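You operate a simulated robot arm through the tools that you are given. There is no shell and no other tool. Be economical: measure what you need, move in short steps, check, and stop when the job is done.

Carry out the task below with a simulated robot arm. There is one attempt and no reset: what you move stays moved.

## Task
Swap the empty twine spool for the white one; clamp the line end and whip two turns.
Fine: the empty spool goes in the grey tray. Set down upright: empty twine spool.

The check looks at the end state, three seconds after you hand in, the way a careful person would. Anything else that was tipped, shoved, dropped, spilled or broken makes it a failure.

## Robot
A 6-joint arm with a two-finger parallel gripper, fixed in place. Base frame: the origin is at the foot of the arm, x ahead of it, y to its left, z up; the work surface is at about z = 0. Lengths are in m, angles in degrees, forces in N, time in s.
With the tool pointing down near the work surface it reaches from about 0.14 to 0.58 m from the base axis. Its first joint turns from -66.0 to 66.0 degrees. Payload 2.1 kg.
The tool frame sits at the grasp point between the pads (the TCP): z along the fingers, y along the line on which they close. The tips reach 0.03 m beyond it. The gripper opens to 0.094 m. The fingers are 0.028 m wide and 0.01 m thick; the gripper's body (0.05 by 0.096 m) begins 0.055 m behind the TCP.
Orientation is that of the tool frame in the base frame, as a unit quaternion [x, y, z, w]. With the fingers straight down and closing along the base's y, the tool's x points along the base's -x, its y along +y and its z along -z.

## Interface
- The arm moves only by the tool send_rows. Its argument "increments" is a list of rows, each a list of 7 numbers: the shift along the tool's x, y, z in units of 20 mm (1.0 is 20 mm), then the turn, a rotation vector about the tool's x, y, z in units of 8 degrees (1.0 is 8 degrees), then the finger opening in m, from 0 to 0.094. In form: [[tx, ty, tz, wx, wy, wz, gripper], ...]. A call has 1 to 10 rows; each row shifts and turns the commanded pose from where the row before left it, along the tool's axes as they then stand. A call with a number of a shift or a turn outside -1 to 1 is refused whole. Rows are played at 5 a second. More than 0.05 m and 8.6 degrees between two rows, or a gripper value outside its range, and nothing of the call is played. A pose out of reach is approached as far as the arm can. The call stops where the force on the tool passes 90 N (or 10 N more than at its start, if that is more) or the arm is blocked; 0.2 s more then pass. The fingers move at their own pace (about 0.072 m/s each) and stop on an object; they squeeze with about 27 N. The grip force told is the motor's: it shows also when the fingers shut on nothing. Time passes only in rows, and 0.2 s behind the last, so rows that do not move let the fingers close. The reply holds the time, the measured pose of the TCP, the force on the tool along the base axes, the opening and the grip force, in the units named above and with some noise, with the torque about the TCP (base axes, N m) and any sound that the robot's microphone picked up, and new pictures: "views" is both (left out), scene, wrist or none.
- Cameras (640 x 400 px; columns grow to the right, rows downward): "scene" is fixed at [0.0569, -0.376, 0.5178]; the picture's right is [0.74, -0.67, 0.00], its down [-0.26, -0.29, -0.92] and it looks along [0.62, 0.68, -0.39] (base axes); focal length 214 px, centre (320, 200). "wrist" rides on the gripper at [0.076, 0.014, -0.103] in the tool frame; the picture's right is [-0.18, 0.98, 0.00], its down [-0.75, -0.14, -0.64] and it looks along [-0.63, -0.12, 0.77] (tool axes); focal length 243 px, centre (320, 200). There is no depth. A picture from a camera that has moved, and an enlarged one, comes with that camera's place and axes in the base frame and with its lens. The place of the scene camera against the robot may be out by one fixed shift of up to 0.018 m in any direction.
- inspect(camera, box): a new picture of the part [left, top, right, bottom] of that camera's present view, enlarged. No time passes.
- hand_in(): hands the job in; it is judged then, once.

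Work in short steps. Places have to be worked out from the pictures, the camera data and where the tool is seen: move nearer, look again, correct. Check each grasp and each placing, and mend what went wrong. You have 120 turns and 200 pictures in all, those below and enlarged ones among them. Open the gripper and draw the arm clear of the work before you hand the job in, unless the task says otherwise; then end with one line.

The tools are called as name(argument=value, ...) on one line, values as JSON. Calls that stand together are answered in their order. send_rows: Moves the arm, as the interface text tells. Its arguments: {"type":"object","properties":{"increments":{"type":"array"},"views":{"type":"string","enum":["both","scene","wrist","none"]}},"required":["increments"]} The other tools are called the same way: inspect (camera, box) takes an enlarged picture of a part of a camera's view; hand_in () hands the job in.

At the start:

```text
t: 0.0
tcp_pos: [0.3499, -0.1513, 0.423]
tcp_rot: [0.0, 1.0, 0.0, 0.0]
force: [0.6, -0.6, -0.3]
ft_torque: [0.01, -0.02, 0.04]
grip_width: 0.094
grip_force: 0.1
```

scene: 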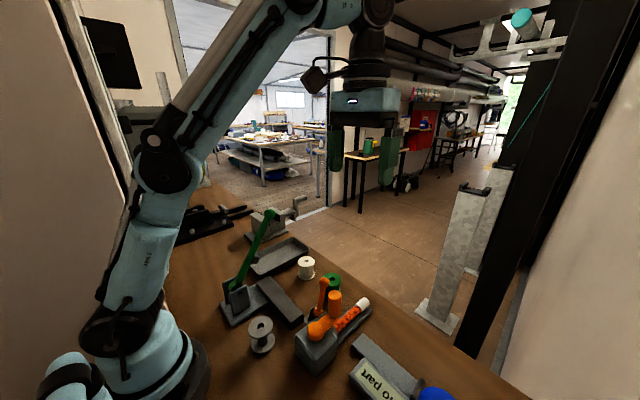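
wrist: 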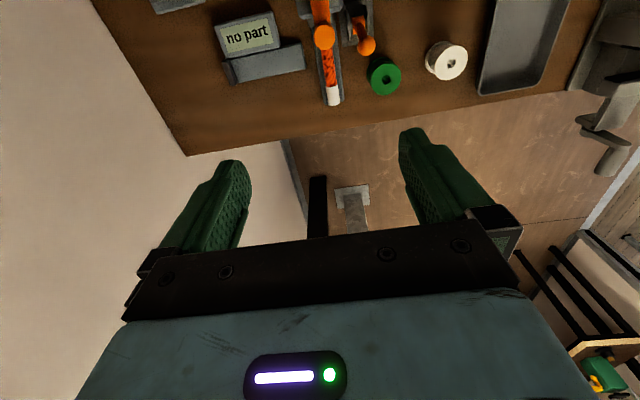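

I'll enlarge the work area in both views before moving.

inspect(camera="scene", box=[200, 190, 400, 315])

inspect(camera="scene", box=[240, 275, 440, 400])

inspect(camera="wrist", box=[140, 0, 640, 180])

```text
3.20 times, centred on (300, 252) of scene
camera zoom: at [0.0569, -0.376, 0.5178], right [0.74, -0.67, 0.0], down [-0.26, -0.29, -0.92], along [0.62, 0.68, -0.39], focal length 686 px, centre (384, 32)
```

zoom: 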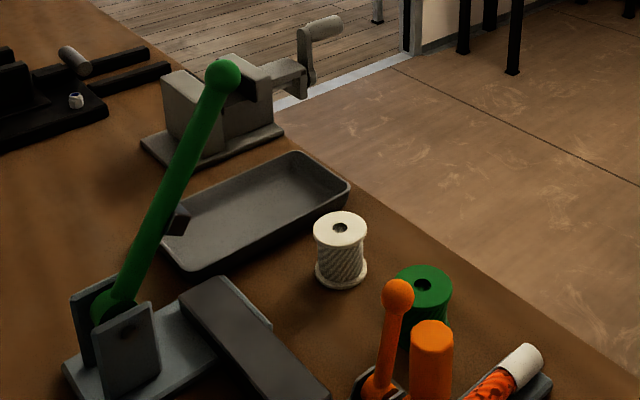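

```text
3.20 times, centred on (340, 338) of scene
camera zoom: at [0.0569, -0.376, 0.5178], right [0.74, -0.67, 0.0], down [-0.26, -0.29, -0.92], along [0.62, 0.68, -0.39], focal length 686 px, centre (256, -240)
```

zoom: 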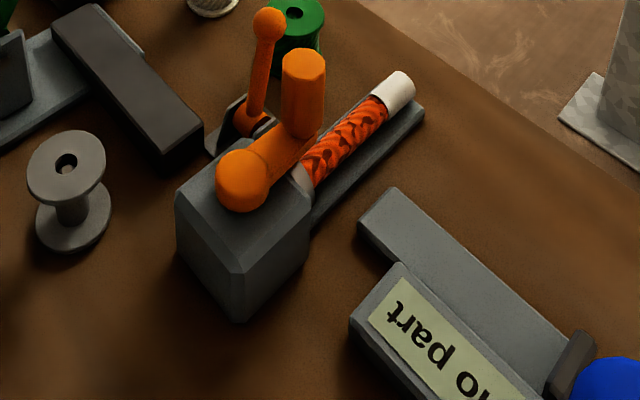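

```text
1.28 times, centred on (390, 90) of wrist
camera zoom: at [0.273, -0.1383, 0.5254], right [0.18, 0.98, 0.0], down [0.75, -0.14, 0.64], along [0.63, -0.12, -0.77], focal length 311 px, centre (230, 341)
```

zoom: 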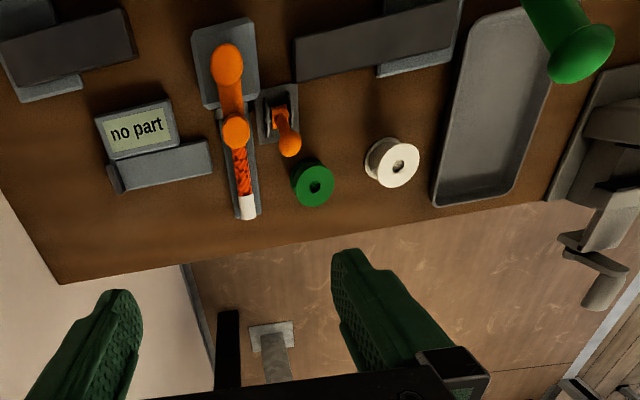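

The white spool looks to be near (0.41, 0.075), the empty spool near (0.18, -0.04), the tray near (0.40, 0.23) and the crank block near (0.26, -0.14). I'll move back and left for a closer wrist view of the fixtures.

send_rows(increments=[[1, 0.9, 0.5, 0, 0, 0, 0.094], [1, 0.9, 0.5, 0, 0, 0, 0.094], [1, 0.9, 0.5, 0, 0, 0, 0.094], [1, 0.9, 0.5, 0, 0, 0, 0.094], [1, 0.9, 0.5, 0, 0, 0, 0.094], [0, 0, 0, 0, 0, 0, 0.094]])

```text
t: 1.4
tcp_pos: [0.2494, -0.0633, 0.3729]
tcp_rot: [0.0, 1.0, 0.0, 0.0]
force: [0.2, -0.4, 0.0]
ft_torque: [0.0, 0.03, 0.02]
grip_width: 0.0941
grip_force: 0.1
camera wrist: at [0.1736, -0.0494, 0.4747], right [0.18, 0.98, 0.0], down [0.75, -0.14, 0.64], along [0.63, -0.12, -0.77], focal length 243 px, centre (320, 200)
```

scene: 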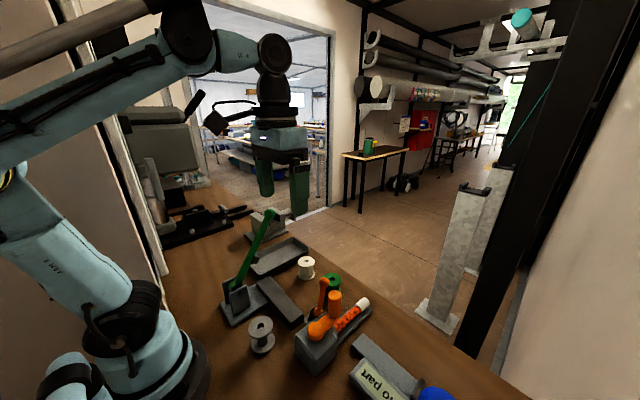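
wrist: 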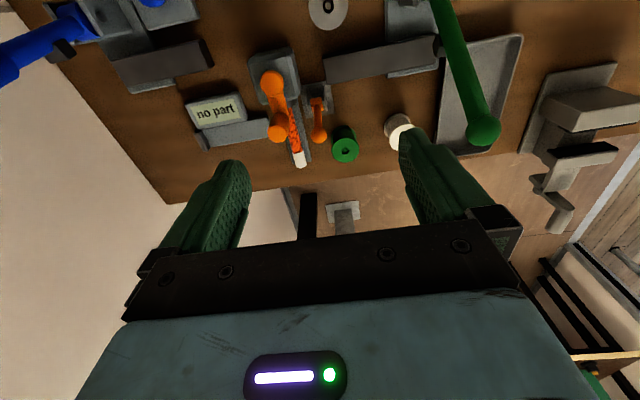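

The empty spool is at the top edge of the wrist view. I'll enlarge it and the crank area.

inspect(camera="wrist", box=[230, 0, 430, 125])

inspect(camera="wrist", box=[0, 0, 260, 165])

inspect(camera="scene", box=[240, 265, 380, 375])

```text
3.20 times, centred on (330, 62) of wrist
camera zoom: at [0.1736, -0.0494, 0.4747], right [0.18, 0.98, 0.0], down [0.75, -0.14, 0.64], along [0.63, -0.12, -0.77], focal length 776 px, centre (288, 640)
```

zoom: 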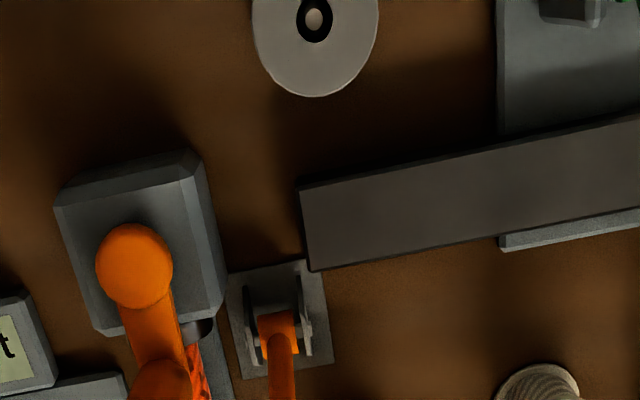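

```text
2.42 times, centred on (130, 82) of wrist
camera zoom: at [0.1736, -0.0494, 0.4747], right [0.18, 0.98, 0.0], down [0.75, -0.14, 0.64], along [0.63, -0.12, -0.77], focal length 588 px, centre (781, 485)
```

zoom: 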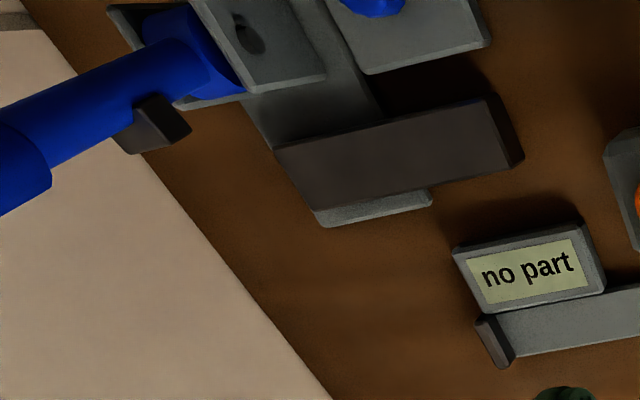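

```text
3.64 times, centred on (310, 320) of scene
camera zoom: at [0.0568, -0.376, 0.5178], right [0.74, -0.67, 0.0], down [-0.26, -0.29, -0.92], along [0.62, 0.68, -0.39], focal length 780 px, centre (356, -236)
```

zoom: 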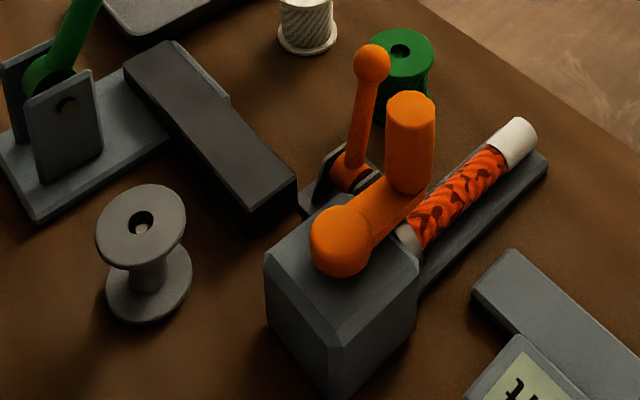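

The empty spool sits on a peg at about (0.185, -0.041), with a flange of about 55 mm. It stands roughly 0.01 to 0.065 above the table. I'll come down to a hover above it and check the alignment.

send_rows(increments=[[0.32, 0.11, 1, 0, 0, 0, 0.094], [0.32, 0.11, 1, 0, 0, 0, 0.094], [0.32, 0.11, 1, 0, 0, 0, 0.094], [0.32, 0.11, 1, 0, 0, 0, 0.094], [0.32, 0.11, 1, 0, 0, 0, 0.094], [0.32, 0.11, 1, 0, 0, 0, 0.094], [0.32, 0.11, 1, 0, 0, 0, 0.094], [0.32, 0.11, 1, 0, 0, 0, 0.094], [0.32, 0.11, 1, 0, 0, 0, 0.094], [0.32, 0.11, 1, 0, 0, 0, 0.094]])

```text
t: 3.6
tcp_pos: [0.1851, -0.0408, 0.174]
tcp_rot: [0.0, 1.0, 0.001, 0.0]
force: [-0.5, 0.3, 0.1]
ft_torque: [0.02, -0.01, 0.04]
grip_width: 0.094
grip_force: 0.1
camera wrist: at [0.1093, -0.0262, 0.2767], right [0.18, 0.98, 0.0], down [0.75, -0.14, 0.64], along [0.63, -0.12, -0.77], focal length 243 px, centre (320, 200)
```

scene: 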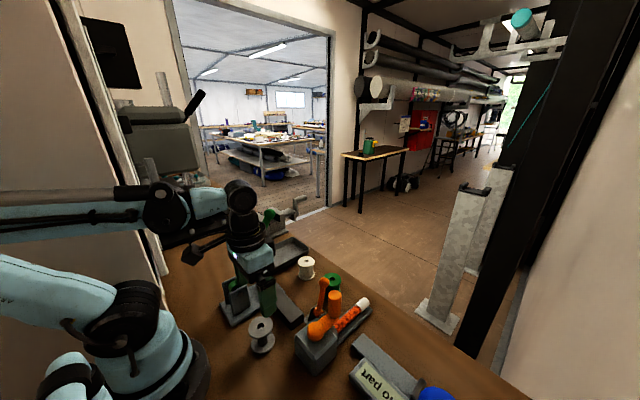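
wrist: 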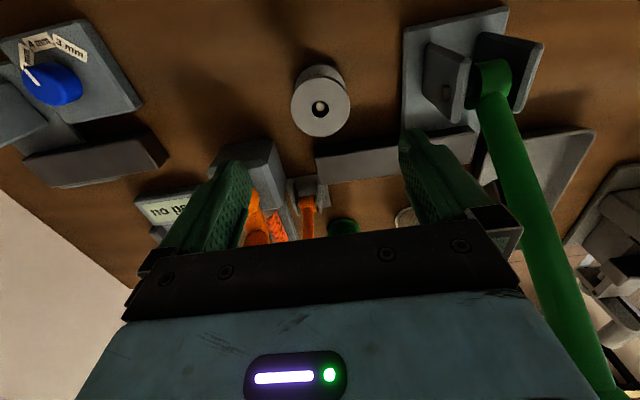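

Measured from here, the spool axis is at about (0.183, -0.041), so the hand is aligned. I'll descend straight, then check.

send_rows(increments=[[0.1, 0, 1, 0, 0, 0, 0.094], [0, 0, 1, 0, 0, 0, 0.094], [0, 0, 1, 0, 0, 0, 0.094], [0, 0, 1, 0, 0, 0, 0.094], [0, 0, 0.75, 0, 0, 0, 0.094], [0, 0, 0.75, 0, 0, 0, 0.094]])

```text
t: 5.0
tcp_pos: [0.183, -0.041, 0.064]
tcp_rot: [0.001, 1.0, 0.0, 0.001]
force: [0.1, -0.1, 0.4]
ft_torque: [-0.04, -0.01, 0.02]
grip_width: 0.0937
grip_force: 0.1
camera wrist: at [0.1069, -0.0269, 0.1655], right [0.18, 0.98, 0.0], down [0.75, -0.14, 0.64], along [0.63, -0.12, -0.77], focal length 243 px, centre (320, 200)
```

scene: 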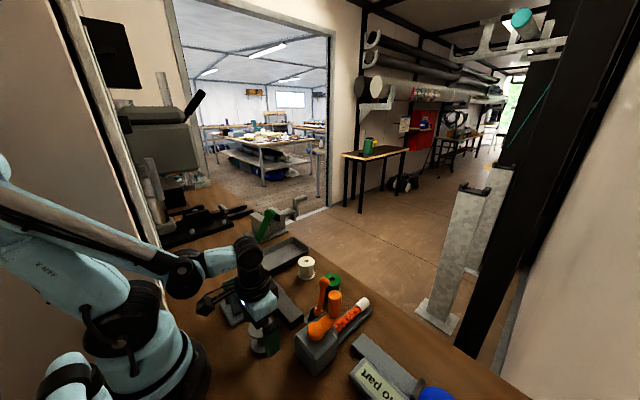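
wrist: 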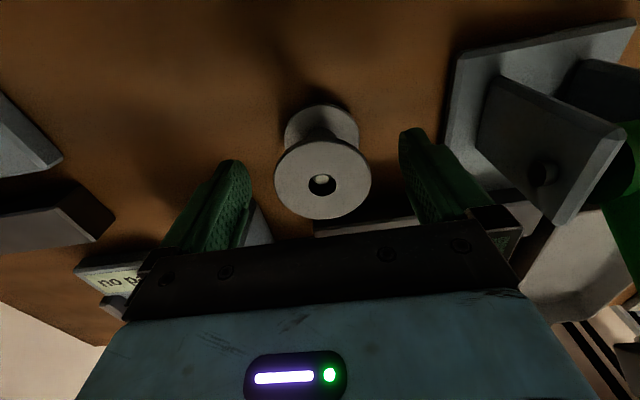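

The spool is centred between the fingers with its top at z≈0.06. I'll go down 24 mm and close.

send_rows(increments=[[0, 0, 0.6, 0, 0, 0, 0.094], [0, 0, 0.6, 0, 0, 0, 0.094], [0, 0, 0, 0, 0, 0, 0.07], [0, 0, 0, 0, 0, 0, 0.045], [0, 0, 0, 0, 0, 0, 0.04], [0, 0, 0, 0, 0, 0, 0.04]])

```text
t: 6.4
tcp_pos: [0.1827, -0.0403, 0.0397]
tcp_rot: [0.001, 1.0, 0.0, 0.0]
force: [0.2, 1.1, -0.6]
ft_torque: [0.04, -0.01, 0.0]
grip_width: 0.0558
grip_force: 27.0
camera wrist: at [0.1065, -0.0264, 0.1413], right [0.18, 0.98, 0.0], down [0.75, -0.14, 0.64], along [0.63, -0.12, -0.77], focal length 243 px, centre (320, 200)
```

scene: 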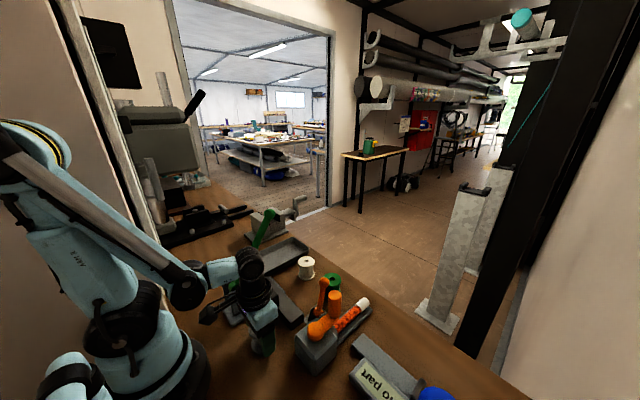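
wrist: 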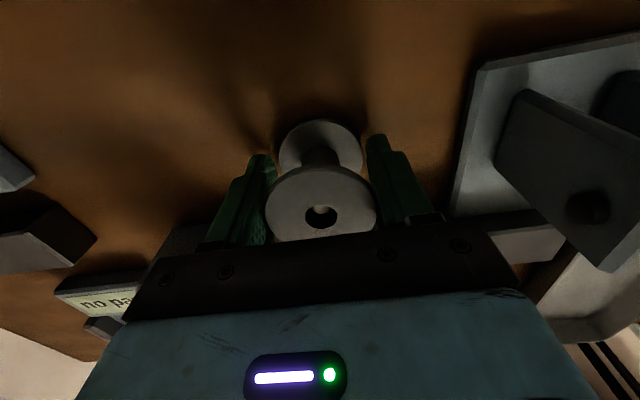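

It's gripped at 56 mm. I'll lift straight up off the peg.

send_rows(increments=[[0, 0, -0.5, 0, 0, 0, 0.04], [0, 0, -0.8, 0, 0, 0, 0.04], [0, 0, -1, 0, 0, 0, 0.04], [0, 0, -1, 0, 0, 0, 0.04], [0, 0, -1, 0, 0, 0, 0.04], [0, 0, -1, 0, 0, 0, 0.04], [0, 0, -1, 0, 0, 0, 0.04], [0, 0, 0, 0, 0, 0, 0.04]])

```text
t: 8.2
tcp_pos: [0.1832, -0.039, 0.1649]
tcp_rot: [-0.001, 1.0, 0.0, 0.0]
force: [-0.3, 0.2, -0.7]
ft_torque: [0.01, 0.01, 0.03]
grip_width: 0.056
grip_force: 27.4
camera wrist: at [0.1069, -0.0259, 0.2672], right [0.18, 0.98, 0.0], down [0.75, -0.14, 0.64], along [0.63, -0.12, -0.77], focal length 243 px, centre (320, 200)
```

scene: 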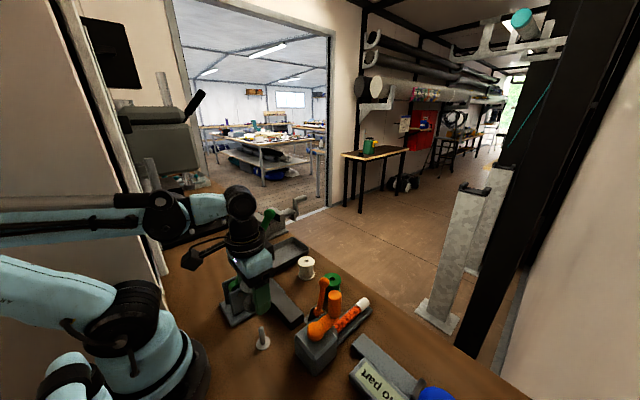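
wrist: 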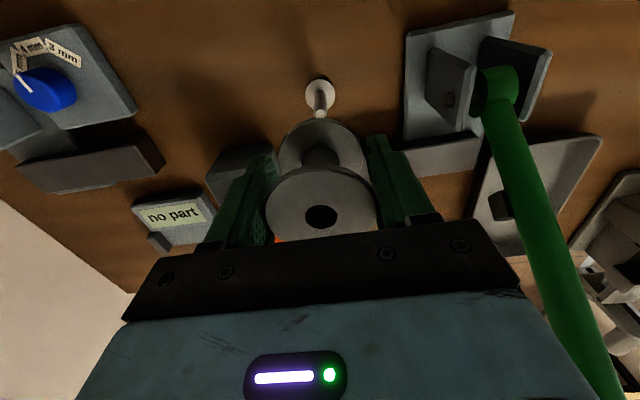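

It's off the peg, leaving a thin peg on a disc base. The green lever stands near y≈0.09, x 0.2–0.3, up to z≈0.26. I'll go forward along y≈-0.04 first and then left, so the arm stays clear of it.

send_rows(increments=[[-1, 0, -0.4, 0, 0, 0, 0.04], [-1, 0, -0.4, 0, 0, 0, 0.04], [-1, 0, -0.4, 0, 0, 0, 0.04], [-1, 0, -0.4, 0, 0, 0, 0.04], [-1, 0, -0.4, 0, 0, 0, 0.04], [-1, 0, -0.4, 0, 0, 0, 0.04], [-1, 0, -0.4, 0, 0, 0, 0.04], [-1, 0, -0.4, 0, 0, 0, 0.04], [-1, 0, -0.4, 0, 0, 0, 0.04], [-1, 0, -0.4, 0, 0, 0, 0.04]], views="none")

send_rows(increments=[[-1, 0, 0, 0, 0, 0, 0.04], [0, 1, 0, 0, 0, 0, 0.04], [0, 1, 0, 0, 0, 0, 0.04], [0, 1, 0, 0, 0, 0, 0.04], [0, 1, 0, 0, 0, 0, 0.04], [0, 1, 0, 0, 0, 0, 0.04], [0, 1, 0, 0, 0, 0, 0.04], [0, 0, 0, 0, 0, 0, 0.04]])

```text
t: 10.4
tcp_pos: [0.3836, -0.0413, 0.2448]
tcp_rot: [-0.002, 1.0, 0.0, 0.001]
force: [0.7, -1.0, -0.2]
ft_torque: [0.01, -0.03, 0.01]
grip_width: 0.0561
grip_force: 26.7
```

```text
t: 12.2
tcp_pos: [0.403, 0.0791, 0.2436]
tcp_rot: [0.001, 1.0, -0.001, 0.0]
force: [0.2, 0.3, -0.3]
ft_torque: [0.0, 0.04, -0.01]
grip_width: 0.0558
grip_force: 27.0
camera wrist: at [0.3272, 0.093, 0.3467], right [0.18, 0.98, 0.0], down [0.75, -0.14, 0.64], along [0.63, -0.12, -0.77], focal length 243 px, centre (320, 200)
```

scene: 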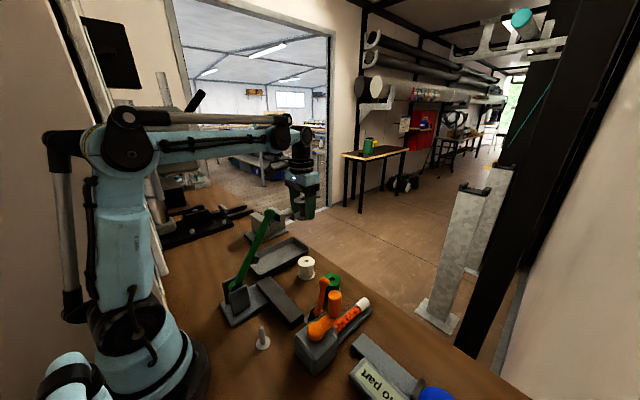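
wrist: 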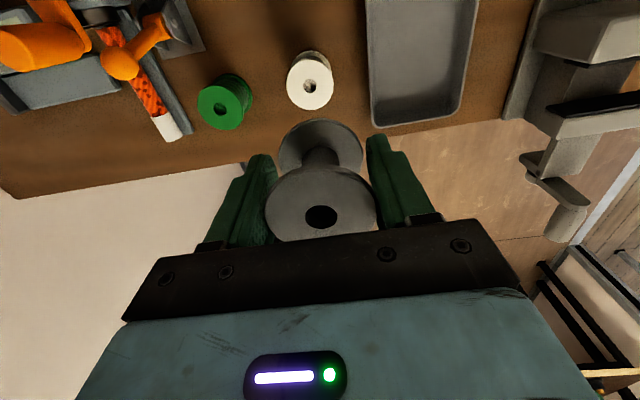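

The tray spans about x 0.33–0.477 and y 0.14–0.253. I'll move over (0.42, 0.197) and start down.

send_rows(increments=[[-0.15, 1, 0, 0, 0, 0, 0.04], [-0.15, 1, 0, 0, 0, 0, 0.04], [-0.15, 1, 0, 0, 0, 0, 0.04], [-0.15, 1, 0, 0, 0, 0, 0.04], [-0.15, 1, 0, 0, 0, 0, 0.04], [-0.1, 0.9, 0, 0, 0, 0, 0.04], [0, 0, 1, 0, 0, 0, 0.04], [0, 0, 1, 0, 0, 0, 0.04], [0, 0, 1, 0, 0, 0, 0.04], [0, 0, 1, 0, 0, 0, 0.04]])

```text
t: 14.4
tcp_pos: [0.4194, 0.1975, 0.1661]
tcp_rot: [0.001, 1.0, -0.001, 0.0]
force: [0.1, -0.2, -1.4]
ft_torque: [0.01, -0.02, 0.01]
grip_width: 0.0558
grip_force: 27.2
camera wrist: at [0.3428, 0.2113, 0.2684], right [0.18, 0.98, 0.0], down [0.75, -0.14, 0.64], along [0.63, -0.12, -0.77], focal length 243 px, centre (320, 200)
```

scene: 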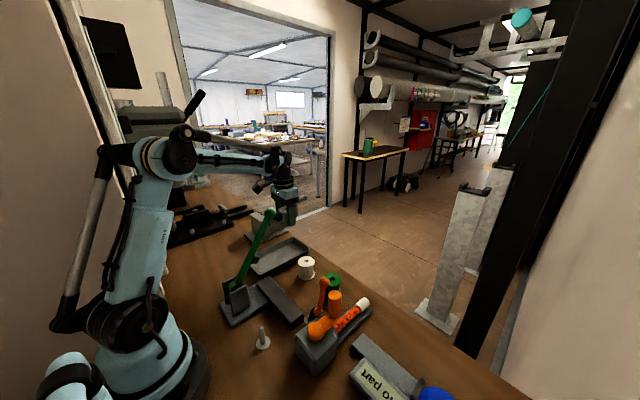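
wrist: 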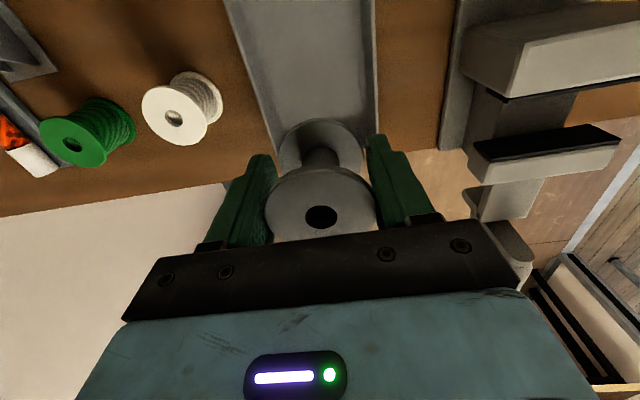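

Tray walls at this x are y≈0.13 and 0.25, so I'll shift 6 mm right to centre the spool. Then I'll descend to just above the expected contact at TCP z≈0.04.

send_rows(increments=[[0, -0.3, 1, 0, 0, 0, 0.04], [0, 0, 1, 0, 0, 0, 0.04], [0, 0, 1, 0, 0, 0, 0.04], [0, 0, 1, 0, 0, 0, 0.04], [0, 0, 1, 0, 0, 0, 0.04], [0, 0, 0.4, 0, 0, 0, 0.04], [0, 0, 0, 0, 0, 0, 0.04]])

```text
t: 16.0
tcp_pos: [0.419, 0.1923, 0.0558]
tcp_rot: [0.0, 1.0, 0.0, 0.0]
force: [0.6, -0.1, -0.4]
ft_torque: [0.02, 0.0, 0.05]
grip_width: 0.0559
grip_force: 27.0
camera wrist: at [0.3427, 0.2057, 0.1588], right [0.18, 0.98, 0.0], down [0.75, -0.14, 0.64], along [0.63, -0.12, -0.77], focal length 243 px, centre (320, 200)
```

scene: 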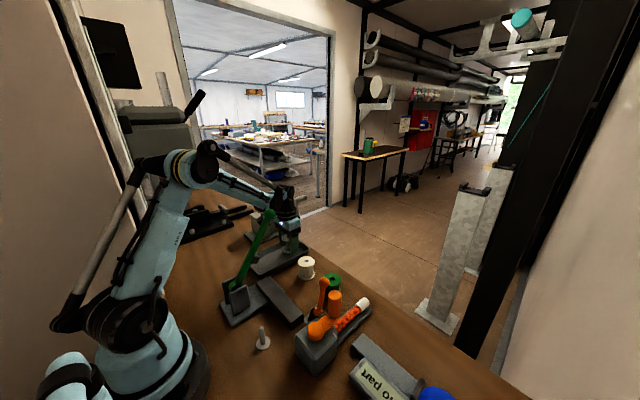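
wrist: 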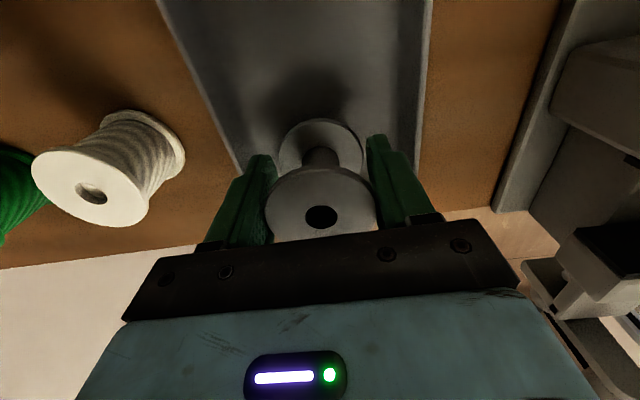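

It's centred in the tray with the arm clear of the lever. I'll creep down until contact shows.

send_rows(increments=[[0, 0, 0.25, 0, 0, 0, 0.04], [0, 0, 0.25, 0, 0, 0, 0.04], [0, 0, 0.15, 0, 0, 0, 0.04], [0, 0, 0, 0, 0, 0, 0.04]], views="wrist")

```text
t: 17.0
tcp_pos: [0.4199, 0.1924, 0.0443]
tcp_rot: [0.0, 1.0, 0.001, 0.0]
force: [0.9, 0.2, -0.4]
ft_torque: [0.02, -0.02, 0.04]
grip_width: 0.0561
grip_force: 27.2
camera wrist: at [0.3439, 0.206, 0.146], right [0.18, 0.98, 0.0], down [0.75, -0.14, 0.64], along [0.63, -0.12, -0.77], focal length 243 px, centre (320, 200)
```

wrist: 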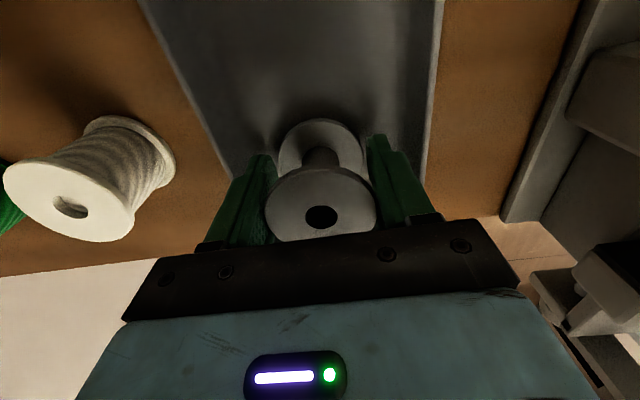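

No contact yet, so I'll continue in 2 mm steps.

send_rows(increments=[[0, 0, 0.1, 0, 0, 0, 0.04], [0, 0, 0.1, 0, 0, 0, 0.04], [0, 0, 0, 0, 0, 0, 0.04]], views="none")

send_rows(increments=[[0, 0, 0.1, 0, 0, 0, 0.04], [0, 0, 0, 0, 0, 0, 0.04]], views="none")

```text
t: 17.8
tcp_pos: [0.4193, 0.1913, 0.0395]
tcp_rot: [0.0, 1.0, 0.0, 0.0]
force: [0.1, -0.2, -0.4]
ft_torque: [-0.01, 0.0, 0.0]
grip_width: 0.056
grip_force: 26.8
```

```text
t: 18.4
tcp_pos: [0.4194, 0.1918, 0.0387]
tcp_rot: [0.0, 1.0, 0.0, 0.001]
force: [0.8, -0.4, 25.6]
ft_torque: [-0.01, 0.05, -0.02]
grip_width: 0.0559
grip_force: 27.0
```

The spool made contact at z≈0.039. I'll ease up slightly, open only to 0.072 so the fingers clear the tray walls, and withdraw.

send_rows(increments=[[0, 0, -0.05, 0, 0, 0, 0.056], [0, 0, 0, 0, 0, 0, 0.06], [0, 0, 0, 0, 0, 0, 0.072], [0, 0, -0.5, 0, 0, 0, 0.072], [0, 0, -0.8, 0, 0, 0, 0.072], [0, 0, -1, 0, 0, 0, 0.072], [0, 0, -1, 0, 0, 0, 0.072], [0, 0, -1, 0, 0, 0, 0.072], [0, 0, -1, 0, 0, 0, 0.09]])

```text
t: 20.4
tcp_pos: [0.4205, 0.1921, 0.1451]
tcp_rot: [-0.001, 1.0, 0.0, 0.0]
force: [-0.8, 0.8, 0.7]
ft_torque: [0.01, -0.01, 0.01]
grip_width: 0.0899
grip_force: 0.0
camera wrist: at [0.3439, 0.2062, 0.2474], right [0.18, 0.98, 0.0], down [0.75, -0.14, 0.64], along [0.63, -0.12, -0.77], focal length 243 px, centre (320, 200)
```

scene: 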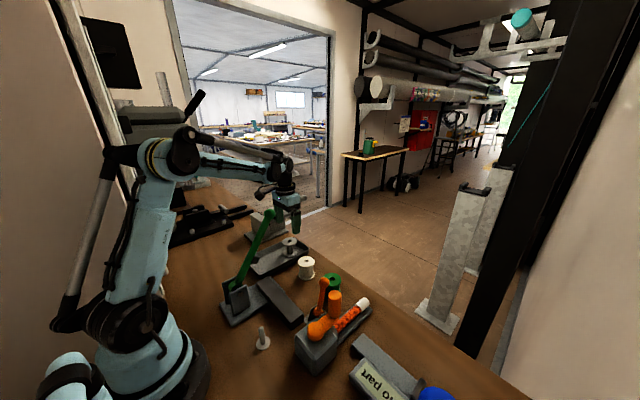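
wrist: 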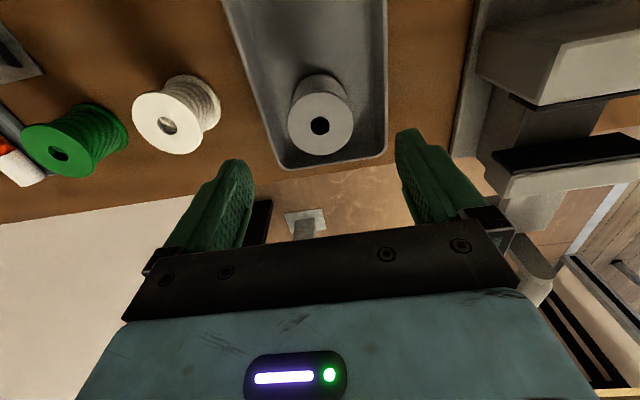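

The empty spool stands upright in the tray. The white spool is at about (0.400, 0.069). I'll rise, move over it, and set the opening to 0.078 so the fingers clear the tray wall.

send_rows(increments=[[0, 0, -1, 0, 0, 0, 0.078], [0, -0.2, -1, 0, 0, 0, 0.078], [0.17, -1, -1, 0, 0, 0, 0.078], [0.17, -1, 0, 0, 0, 0, 0.078], [0.17, -1, 0, 0, 0, 0, 0.078], [0.17, -1, 0, 0, 0, 0, 0.078], [0.17, -1, 0, 0, 0, 0, 0.078], [0.17, -0.95, 0, 0, 0, 0, 0.078], [0, 0, 1, 0, 0, 0, 0.078], [0, 0, 1, 0, 0, 0, 0.078]])

```text
t: 22.6
tcp_pos: [0.401, 0.0687, 0.1642]
tcp_rot: [0.0, 1.0, 0.0, 0.0]
force: [0.4, 1.1, -0.4]
ft_torque: [0.01, 0.02, -0.01]
grip_width: 0.0781
grip_force: 0.0
camera wrist: at [0.3244, 0.0822, 0.2666], right [0.18, 0.98, 0.0], down [0.75, -0.14, 0.64], along [0.63, -0.12, -0.77], focal length 243 px, centre (320, 200)
```

scene: 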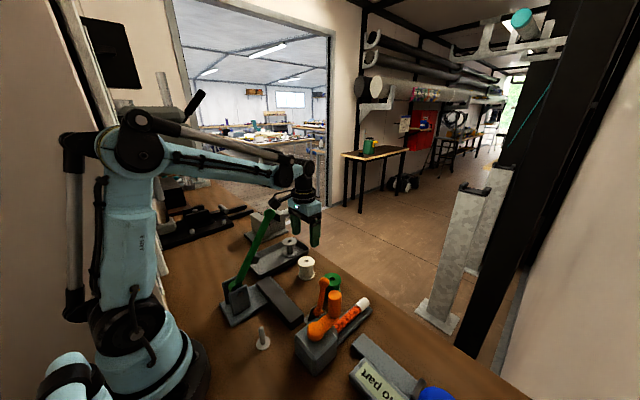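
wrist: 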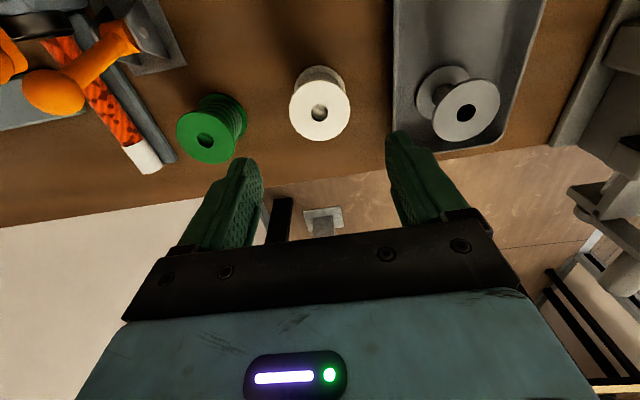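

The hand is aligned over the white spool. The forearm will pass near the green lever's knob with an estimated clearance of about 2 cm, so I'll descend partway and look.

send_rows(increments=[[0, 0, 1, 0, 0, 0, 0.078], [0, 0, 1, 0, 0, 0, 0.078], [0, 0, 1, 0, 0, 0, 0.078], [0, 0, 1, 0, 0, 0, 0.078], [0, 0, 0.4, 0, 0, 0, 0.078], [0, 0, 0, 0, 0, 0, 0.078]])

inspect(camera="scene", box=[200, 150, 360, 290])

```text
t: 23.0
tcp_pos: [0.4036, 0.0675, 0.1562]
tcp_rot: [0.004, 1.0, 0.002, -0.003]
force: [14.3, -3.7, 16.4]
ft_torque: [0.65, 2.95, 0.06]
grip_width: 0.0779
grip_force: 0.0
stopped in row 1: the force on the tool passed its limit (the readings are from after the stop); the commanded pose is now the measured one
camera wrist: at [0.3284, 0.082, 0.2587], right [0.19, 0.98, 0.0], down [0.76, -0.15, 0.64], along [0.63, -0.12, -0.77], focal length 243 px, centre (320, 200)
```

scene: 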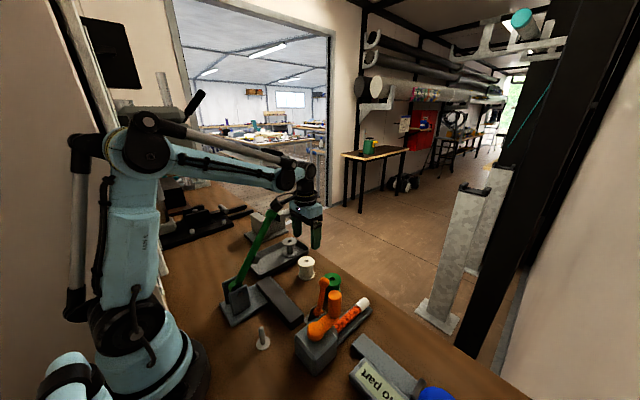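
wrist: 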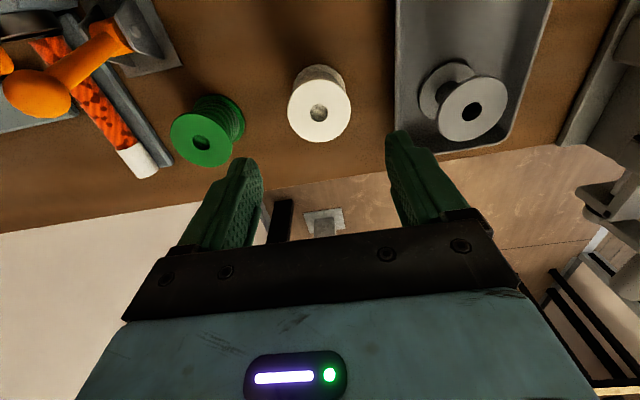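

```text
2.86 times, centred on (280, 220) of scene
camera zoom: at [0.0568, -0.376, 0.5178], right [0.74, -0.67, 0.0], down [-0.26, -0.29, -0.92], along [0.62, 0.68, -0.39], focal length 613 px, centre (434, 143)
```

zoom: 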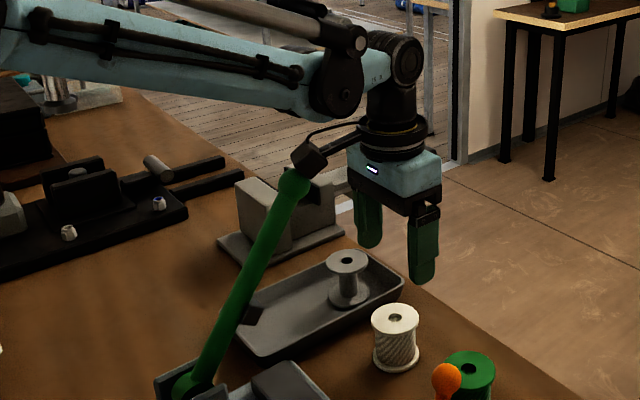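

The wrist camera's housing touched the green lever's knob, and the arm stopped after about 8 mm. I'll back straight up, then yaw the tool by -90° so the camera sits on the -y side, clear of the lever.

send_rows(increments=[[0, 0, -0.7, 0, 0, 0, 0.078], [0, 0, -1, 0, 0, 0, 0.078], [0, 0, -1, 0, 0, 0, 0.078], [0, 0, 0, 0, 0, 0, 0.078]])

inspect(camera="scene", box=[200, 150, 360, 290])

```text
t: 24.0
tcp_pos: [0.4033, 0.0684, 0.2098]
tcp_rot: [0.004, 1.0, 0.002, -0.002]
force: [0.7, -0.6, -0.2]
ft_torque: [-0.02, 0.03, -0.01]
grip_width: 0.078
grip_force: 0.0
camera wrist: at [0.3288, 0.0839, 0.3116], right [0.19, 0.98, 0.0], down [0.76, -0.15, 0.64], along [0.63, -0.12, -0.77], focal length 243 px, centre (320, 200)
```

scene: 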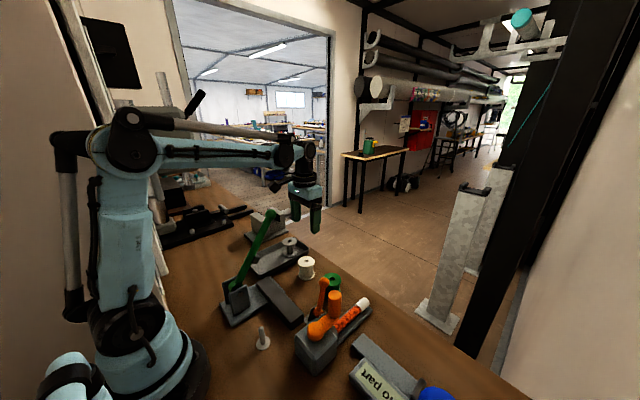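
wrist: 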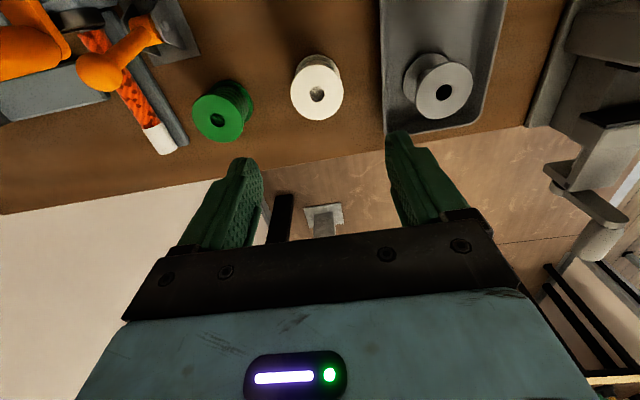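

```text
2.86 times, centred on (280, 220) of scene
camera zoom: at [0.0569, -0.376, 0.5178], right [0.74, -0.67, 0.0], down [-0.26, -0.29, -0.92], along [0.62, 0.68, -0.39], focal length 613 px, centre (434, 143)
```

zoom: 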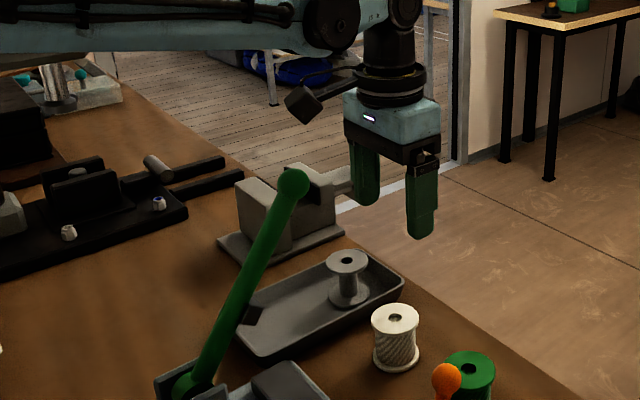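

The lever looks essentially unmoved. I'll now yaw by -90° in place.

send_rows(increments=[[0, 0, 0, 0, 0, -1, 0.078], [0, 0, 0, 0, 0, -1, 0.078], [0, 0, 0, 0, 0, -1, 0.078], [0, 0, 0, 0, 0, -1, 0.078], [0, 0, 0, 0, 0, -1, 0.078], [0, 0, 0, 0, 0, -1, 0.078], [0, 0, 0, 0, 0, -1, 0.078], [0, 0, 0, 0, 0, -1, 0.078], [0, 0, 0, 0, 0, -1, 0.078], [0, 0, 0, 0, 0, -1, 0.078]], views="none")

send_rows(increments=[[0, 0, 0, 0, 0, -1, 0.078], [0, 0, 0, 0, 0, -0.25, 0.078], [0, 0, 0, 0, 0, 0, 0.078]])

inspect(camera="scene", box=[200, 190, 400, 315])

```text
t: 26.2
tcp_pos: [0.4018, 0.0685, 0.2097]
tcp_rot: [-0.64, 0.768, 0.004, 0.0]
force: [-0.2, -0.9, -0.3]
ft_torque: [-0.03, 0.0, 0.02]
grip_width: 0.0779
grip_force: 0.1
```

```text
t: 27.0
tcp_pos: [0.4027, 0.068, 0.2095]
tcp_rot: [-0.705, 0.709, 0.003, -0.001]
force: [0.6, -0.1, 0.6]
ft_torque: [0.02, -0.02, 0.03]
grip_width: 0.0782
grip_force: 0.0
camera wrist: at [0.3888, -0.009, 0.3113], right [-0.98, 0.19, 0.01], down [0.15, 0.75, 0.64], along [0.12, 0.63, -0.76], focal length 243 px, centre (320, 200)
```

scene: 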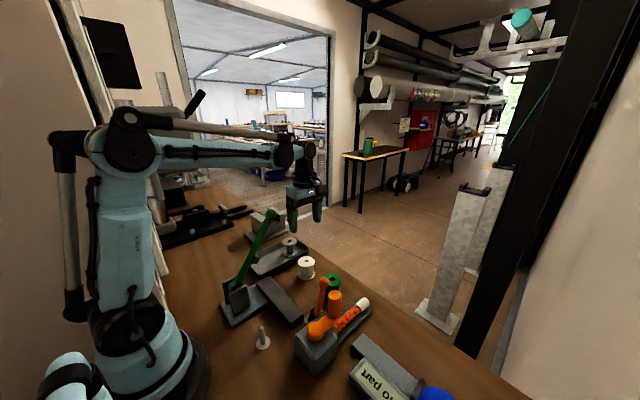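
wrist: 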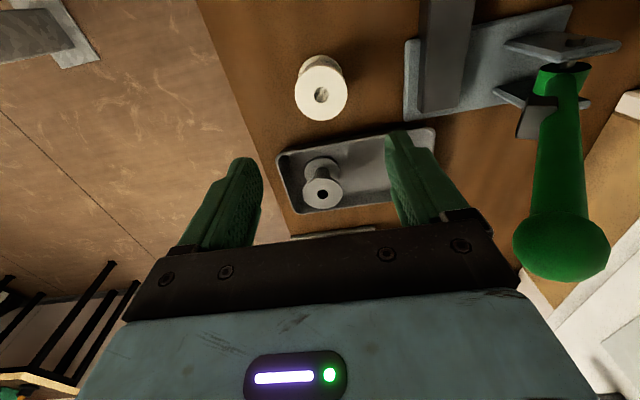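

```text
3.20 times, centred on (300, 252) of scene
camera zoom: at [0.0569, -0.376, 0.5178], right [0.74, -0.67, 0.0], down [-0.26, -0.29, -0.92], along [0.62, 0.68, -0.39], focal length 686 px, centre (384, 32)
```

zoom: 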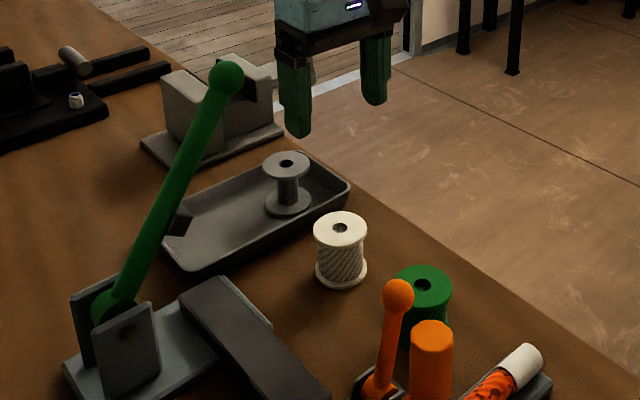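

The camera is out of the lever's way now; the knob has moved only about 3 mm. The white spool measures (0.401, 0.067), so I'll descend toward it.

send_rows(increments=[[0.07, 0.06, 1, 0, 0, 0, 0.08], [0, 0, 1, 0, 0, 0, 0.08], [0, 0, 1, 0, 0, 0, 0.08], [0, 0, 1, 0, 0, 0, 0.08], [0, 0, 1, 0, 0, 0, 0.08], [0, 0, 1, 0, 0, 0, 0.08], [0, 0, 0.5, 0, 0, 0, 0.08], [0, 0, 0, 0, 0, 0, 0.08]])

inspect(camera="scene", box=[200, 150, 360, 290])

```text
t: 28.8
tcp_pos: [0.4019, 0.0669, 0.0788]
tcp_rot: [-0.703, 0.712, 0.003, 0.0]
force: [-0.3, 0.8, -0.7]
ft_torque: [-0.01, 0.0, -0.02]
grip_width: 0.0802
grip_force: 0.2
camera wrist: at [0.3872, -0.0106, 0.1814], right [-0.98, 0.2, 0.01], down [0.15, 0.75, 0.64], along [0.12, 0.63, -0.76], focal length 243 px, centre (320, 200)
```

scene: 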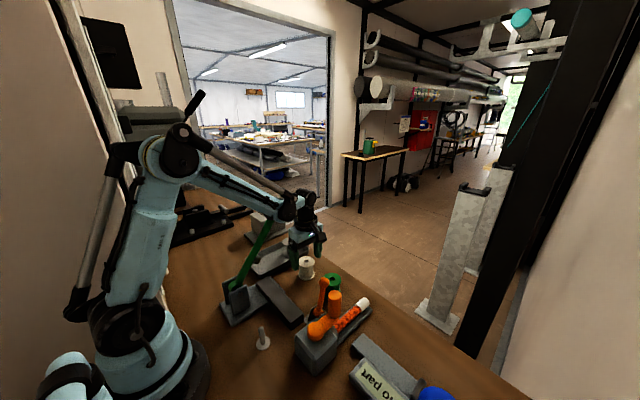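
wrist: 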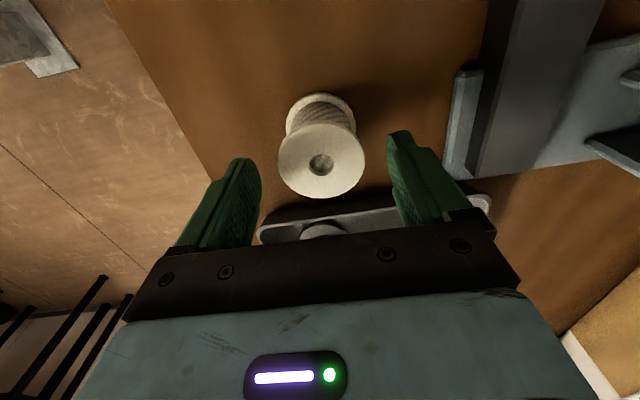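

```text
2.86 times, centred on (280, 220) of scene
camera zoom: at [0.0568, -0.3761, 0.5178], right [0.74, -0.67, 0.0], down [-0.26, -0.29, -0.92], along [0.62, 0.68, -0.39], focal length 613 px, centre (434, 143)
```

zoom: 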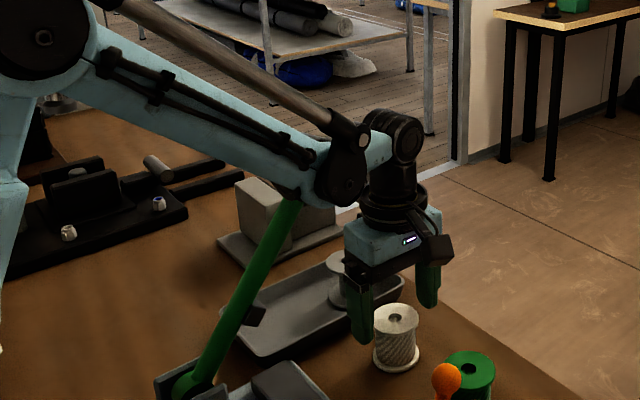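

The forearm would come too near the knob if I go lower like this. I'll tilt 15° about the closing axis so the wrist leans to -y, which swings the forearm away from the lever.

send_rows(increments=[[0, 0, -0.5, 0, 0, 0, 0.08], [0, 0, 0, 0, -0.95, 0, 0.08], [0, 0, 0, 0, -0.95, 0, 0.08], [0, 0, 0, 0, 0, 0, 0.08]])

inspect(camera="scene", box=[200, 150, 360, 290])

```text
t: 29.8
tcp_pos: [0.4029, 0.0671, 0.0888]
tcp_rot: [-0.697, 0.704, 0.096, 0.094]
force: [0.5, -0.2, -0.2]
ft_torque: [0.0, 0.0, -0.01]
grip_width: 0.0798
grip_force: 0.0
camera wrist: at [0.3867, -0.0341, 0.1671], right [-0.98, 0.18, 0.05], down [0.15, 0.55, 0.82], along [0.12, 0.81, -0.57], focal length 243 px, centre (320, 200)
```

scene: 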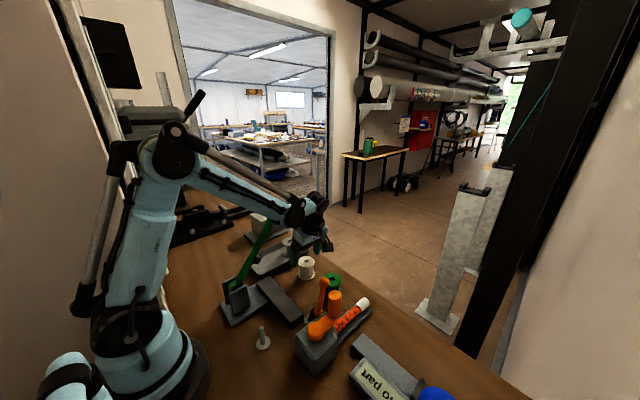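
wrist: 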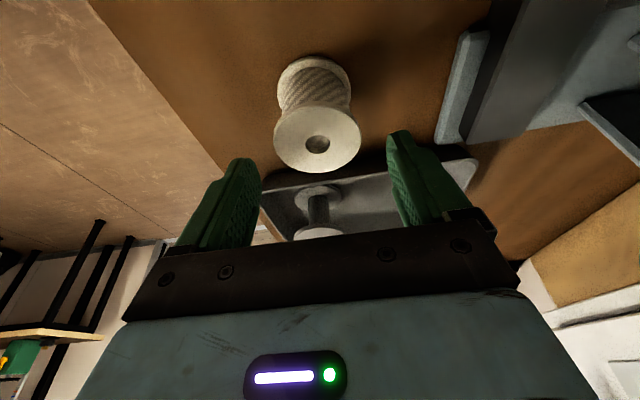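

```text
2.86 times, centred on (280, 220) of scene
camera zoom: at [0.0569, -0.376, 0.5178], right [0.74, -0.67, 0.0], down [-0.26, -0.29, -0.92], along [0.62, 0.68, -0.39], focal length 613 px, centre (434, 143)
```

zoom: 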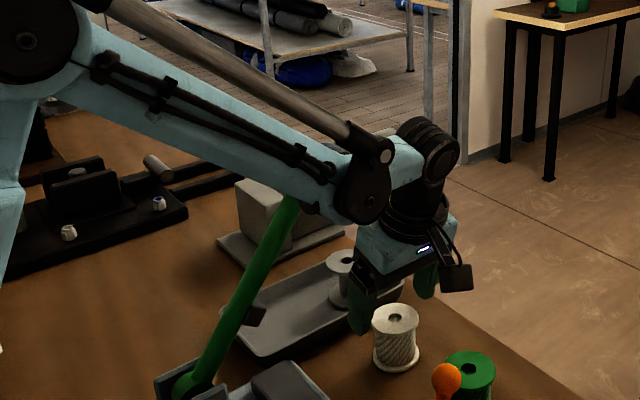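

The wrist is now well aside from the lever. I'll descend vertically in the world, with the tilt accounted for, and make a small centring correction.

send_rows(increments=[[0.22, 0.1, 0.6, 0, 0, 0, 0.08], [0.16, 0, 0.6, 0, 0, 0, 0.08], [0.16, 0, 0.6, 0, 0, 0, 0.08], [0.16, 0, 0.56, 0, 0, 0, 0.08], [0, 0, 0, 0, 0, 0, 0.08]])

inspect(camera="scene", box=[200, 150, 360, 290])

```text
t: 31.0
tcp_pos: [0.3989, 0.0652, 0.0396]
tcp_rot: [-0.698, 0.703, 0.096, 0.094]
force: [-0.1, -0.2, -0.5]
ft_torque: [-0.03, 0.0, 0.03]
grip_width: 0.0799
grip_force: 0.1
camera wrist: at [0.384, -0.0351, 0.1184], right [-0.98, 0.19, 0.05], down [0.15, 0.55, 0.82], along [0.12, 0.81, -0.57], focal length 243 px, centre (320, 200)
```

scene: 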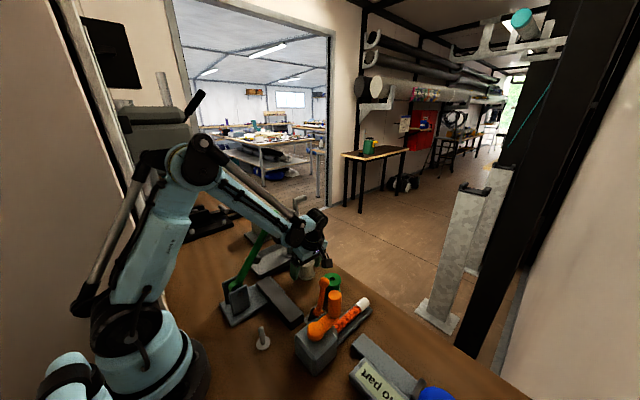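
wrist: 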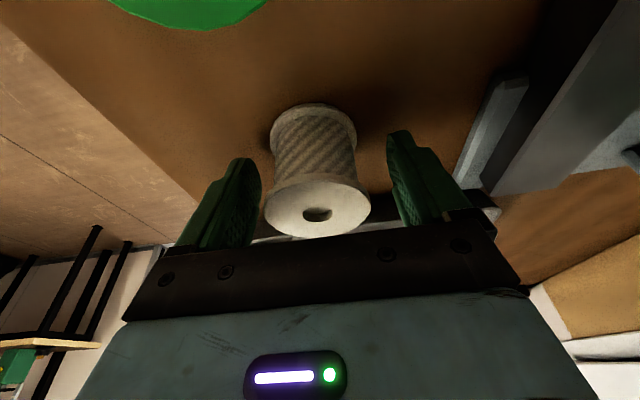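

```text
2.86 times, centred on (280, 220) of scene
camera zoom: at [0.0569, -0.376, 0.5178], right [0.74, -0.67, 0.0], down [-0.26, -0.29, -0.92], along [0.62, 0.68, -0.39], focal length 613 px, centre (434, 143)
```

zoom: 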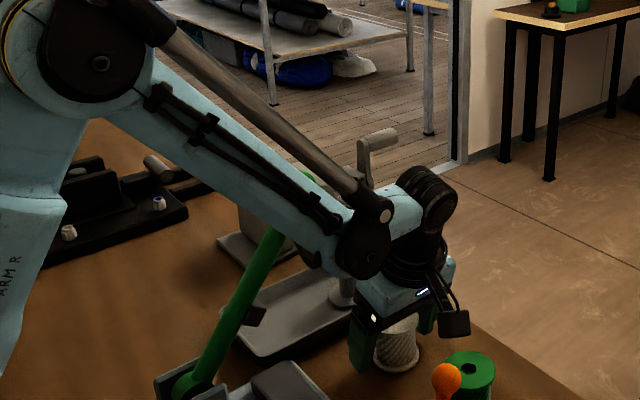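

The white spool is between the fingers, and nothing is touching the lever. I'll close now.

send_rows(increments=[[0, 0, 0, 0, 0, 0, 0.065], [0, 0, 0, 0, 0, 0, 0.05], [0, 0, 0, 0, 0, 0, 0.04], [0, 0, 0, 0, 0, 0, 0.04]], views="wrist")

```text
t: 32.0
tcp_pos: [0.3985, 0.0663, 0.0401]
tcp_rot: [-0.698, 0.704, 0.096, 0.094]
force: [0.0, 0.4, 0.8]
ft_torque: [-0.01, 0.01, 0.0]
grip_width: 0.0597
grip_force: 27.2
camera wrist: at [0.3841, -0.0351, 0.1186], right [-0.98, 0.19, 0.05], down [0.15, 0.55, 0.82], along [0.12, 0.81, -0.57], focal length 243 px, centre (320, 200)
```

wrist: 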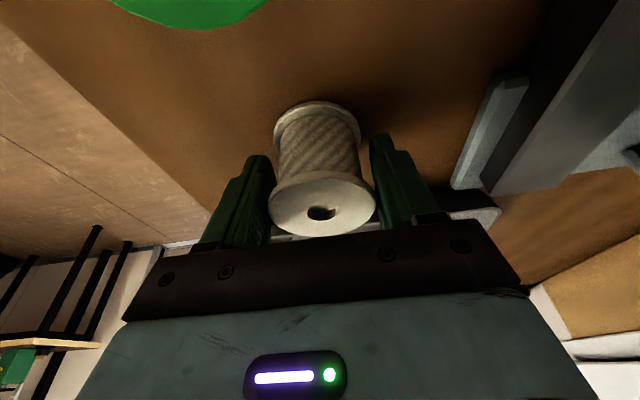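

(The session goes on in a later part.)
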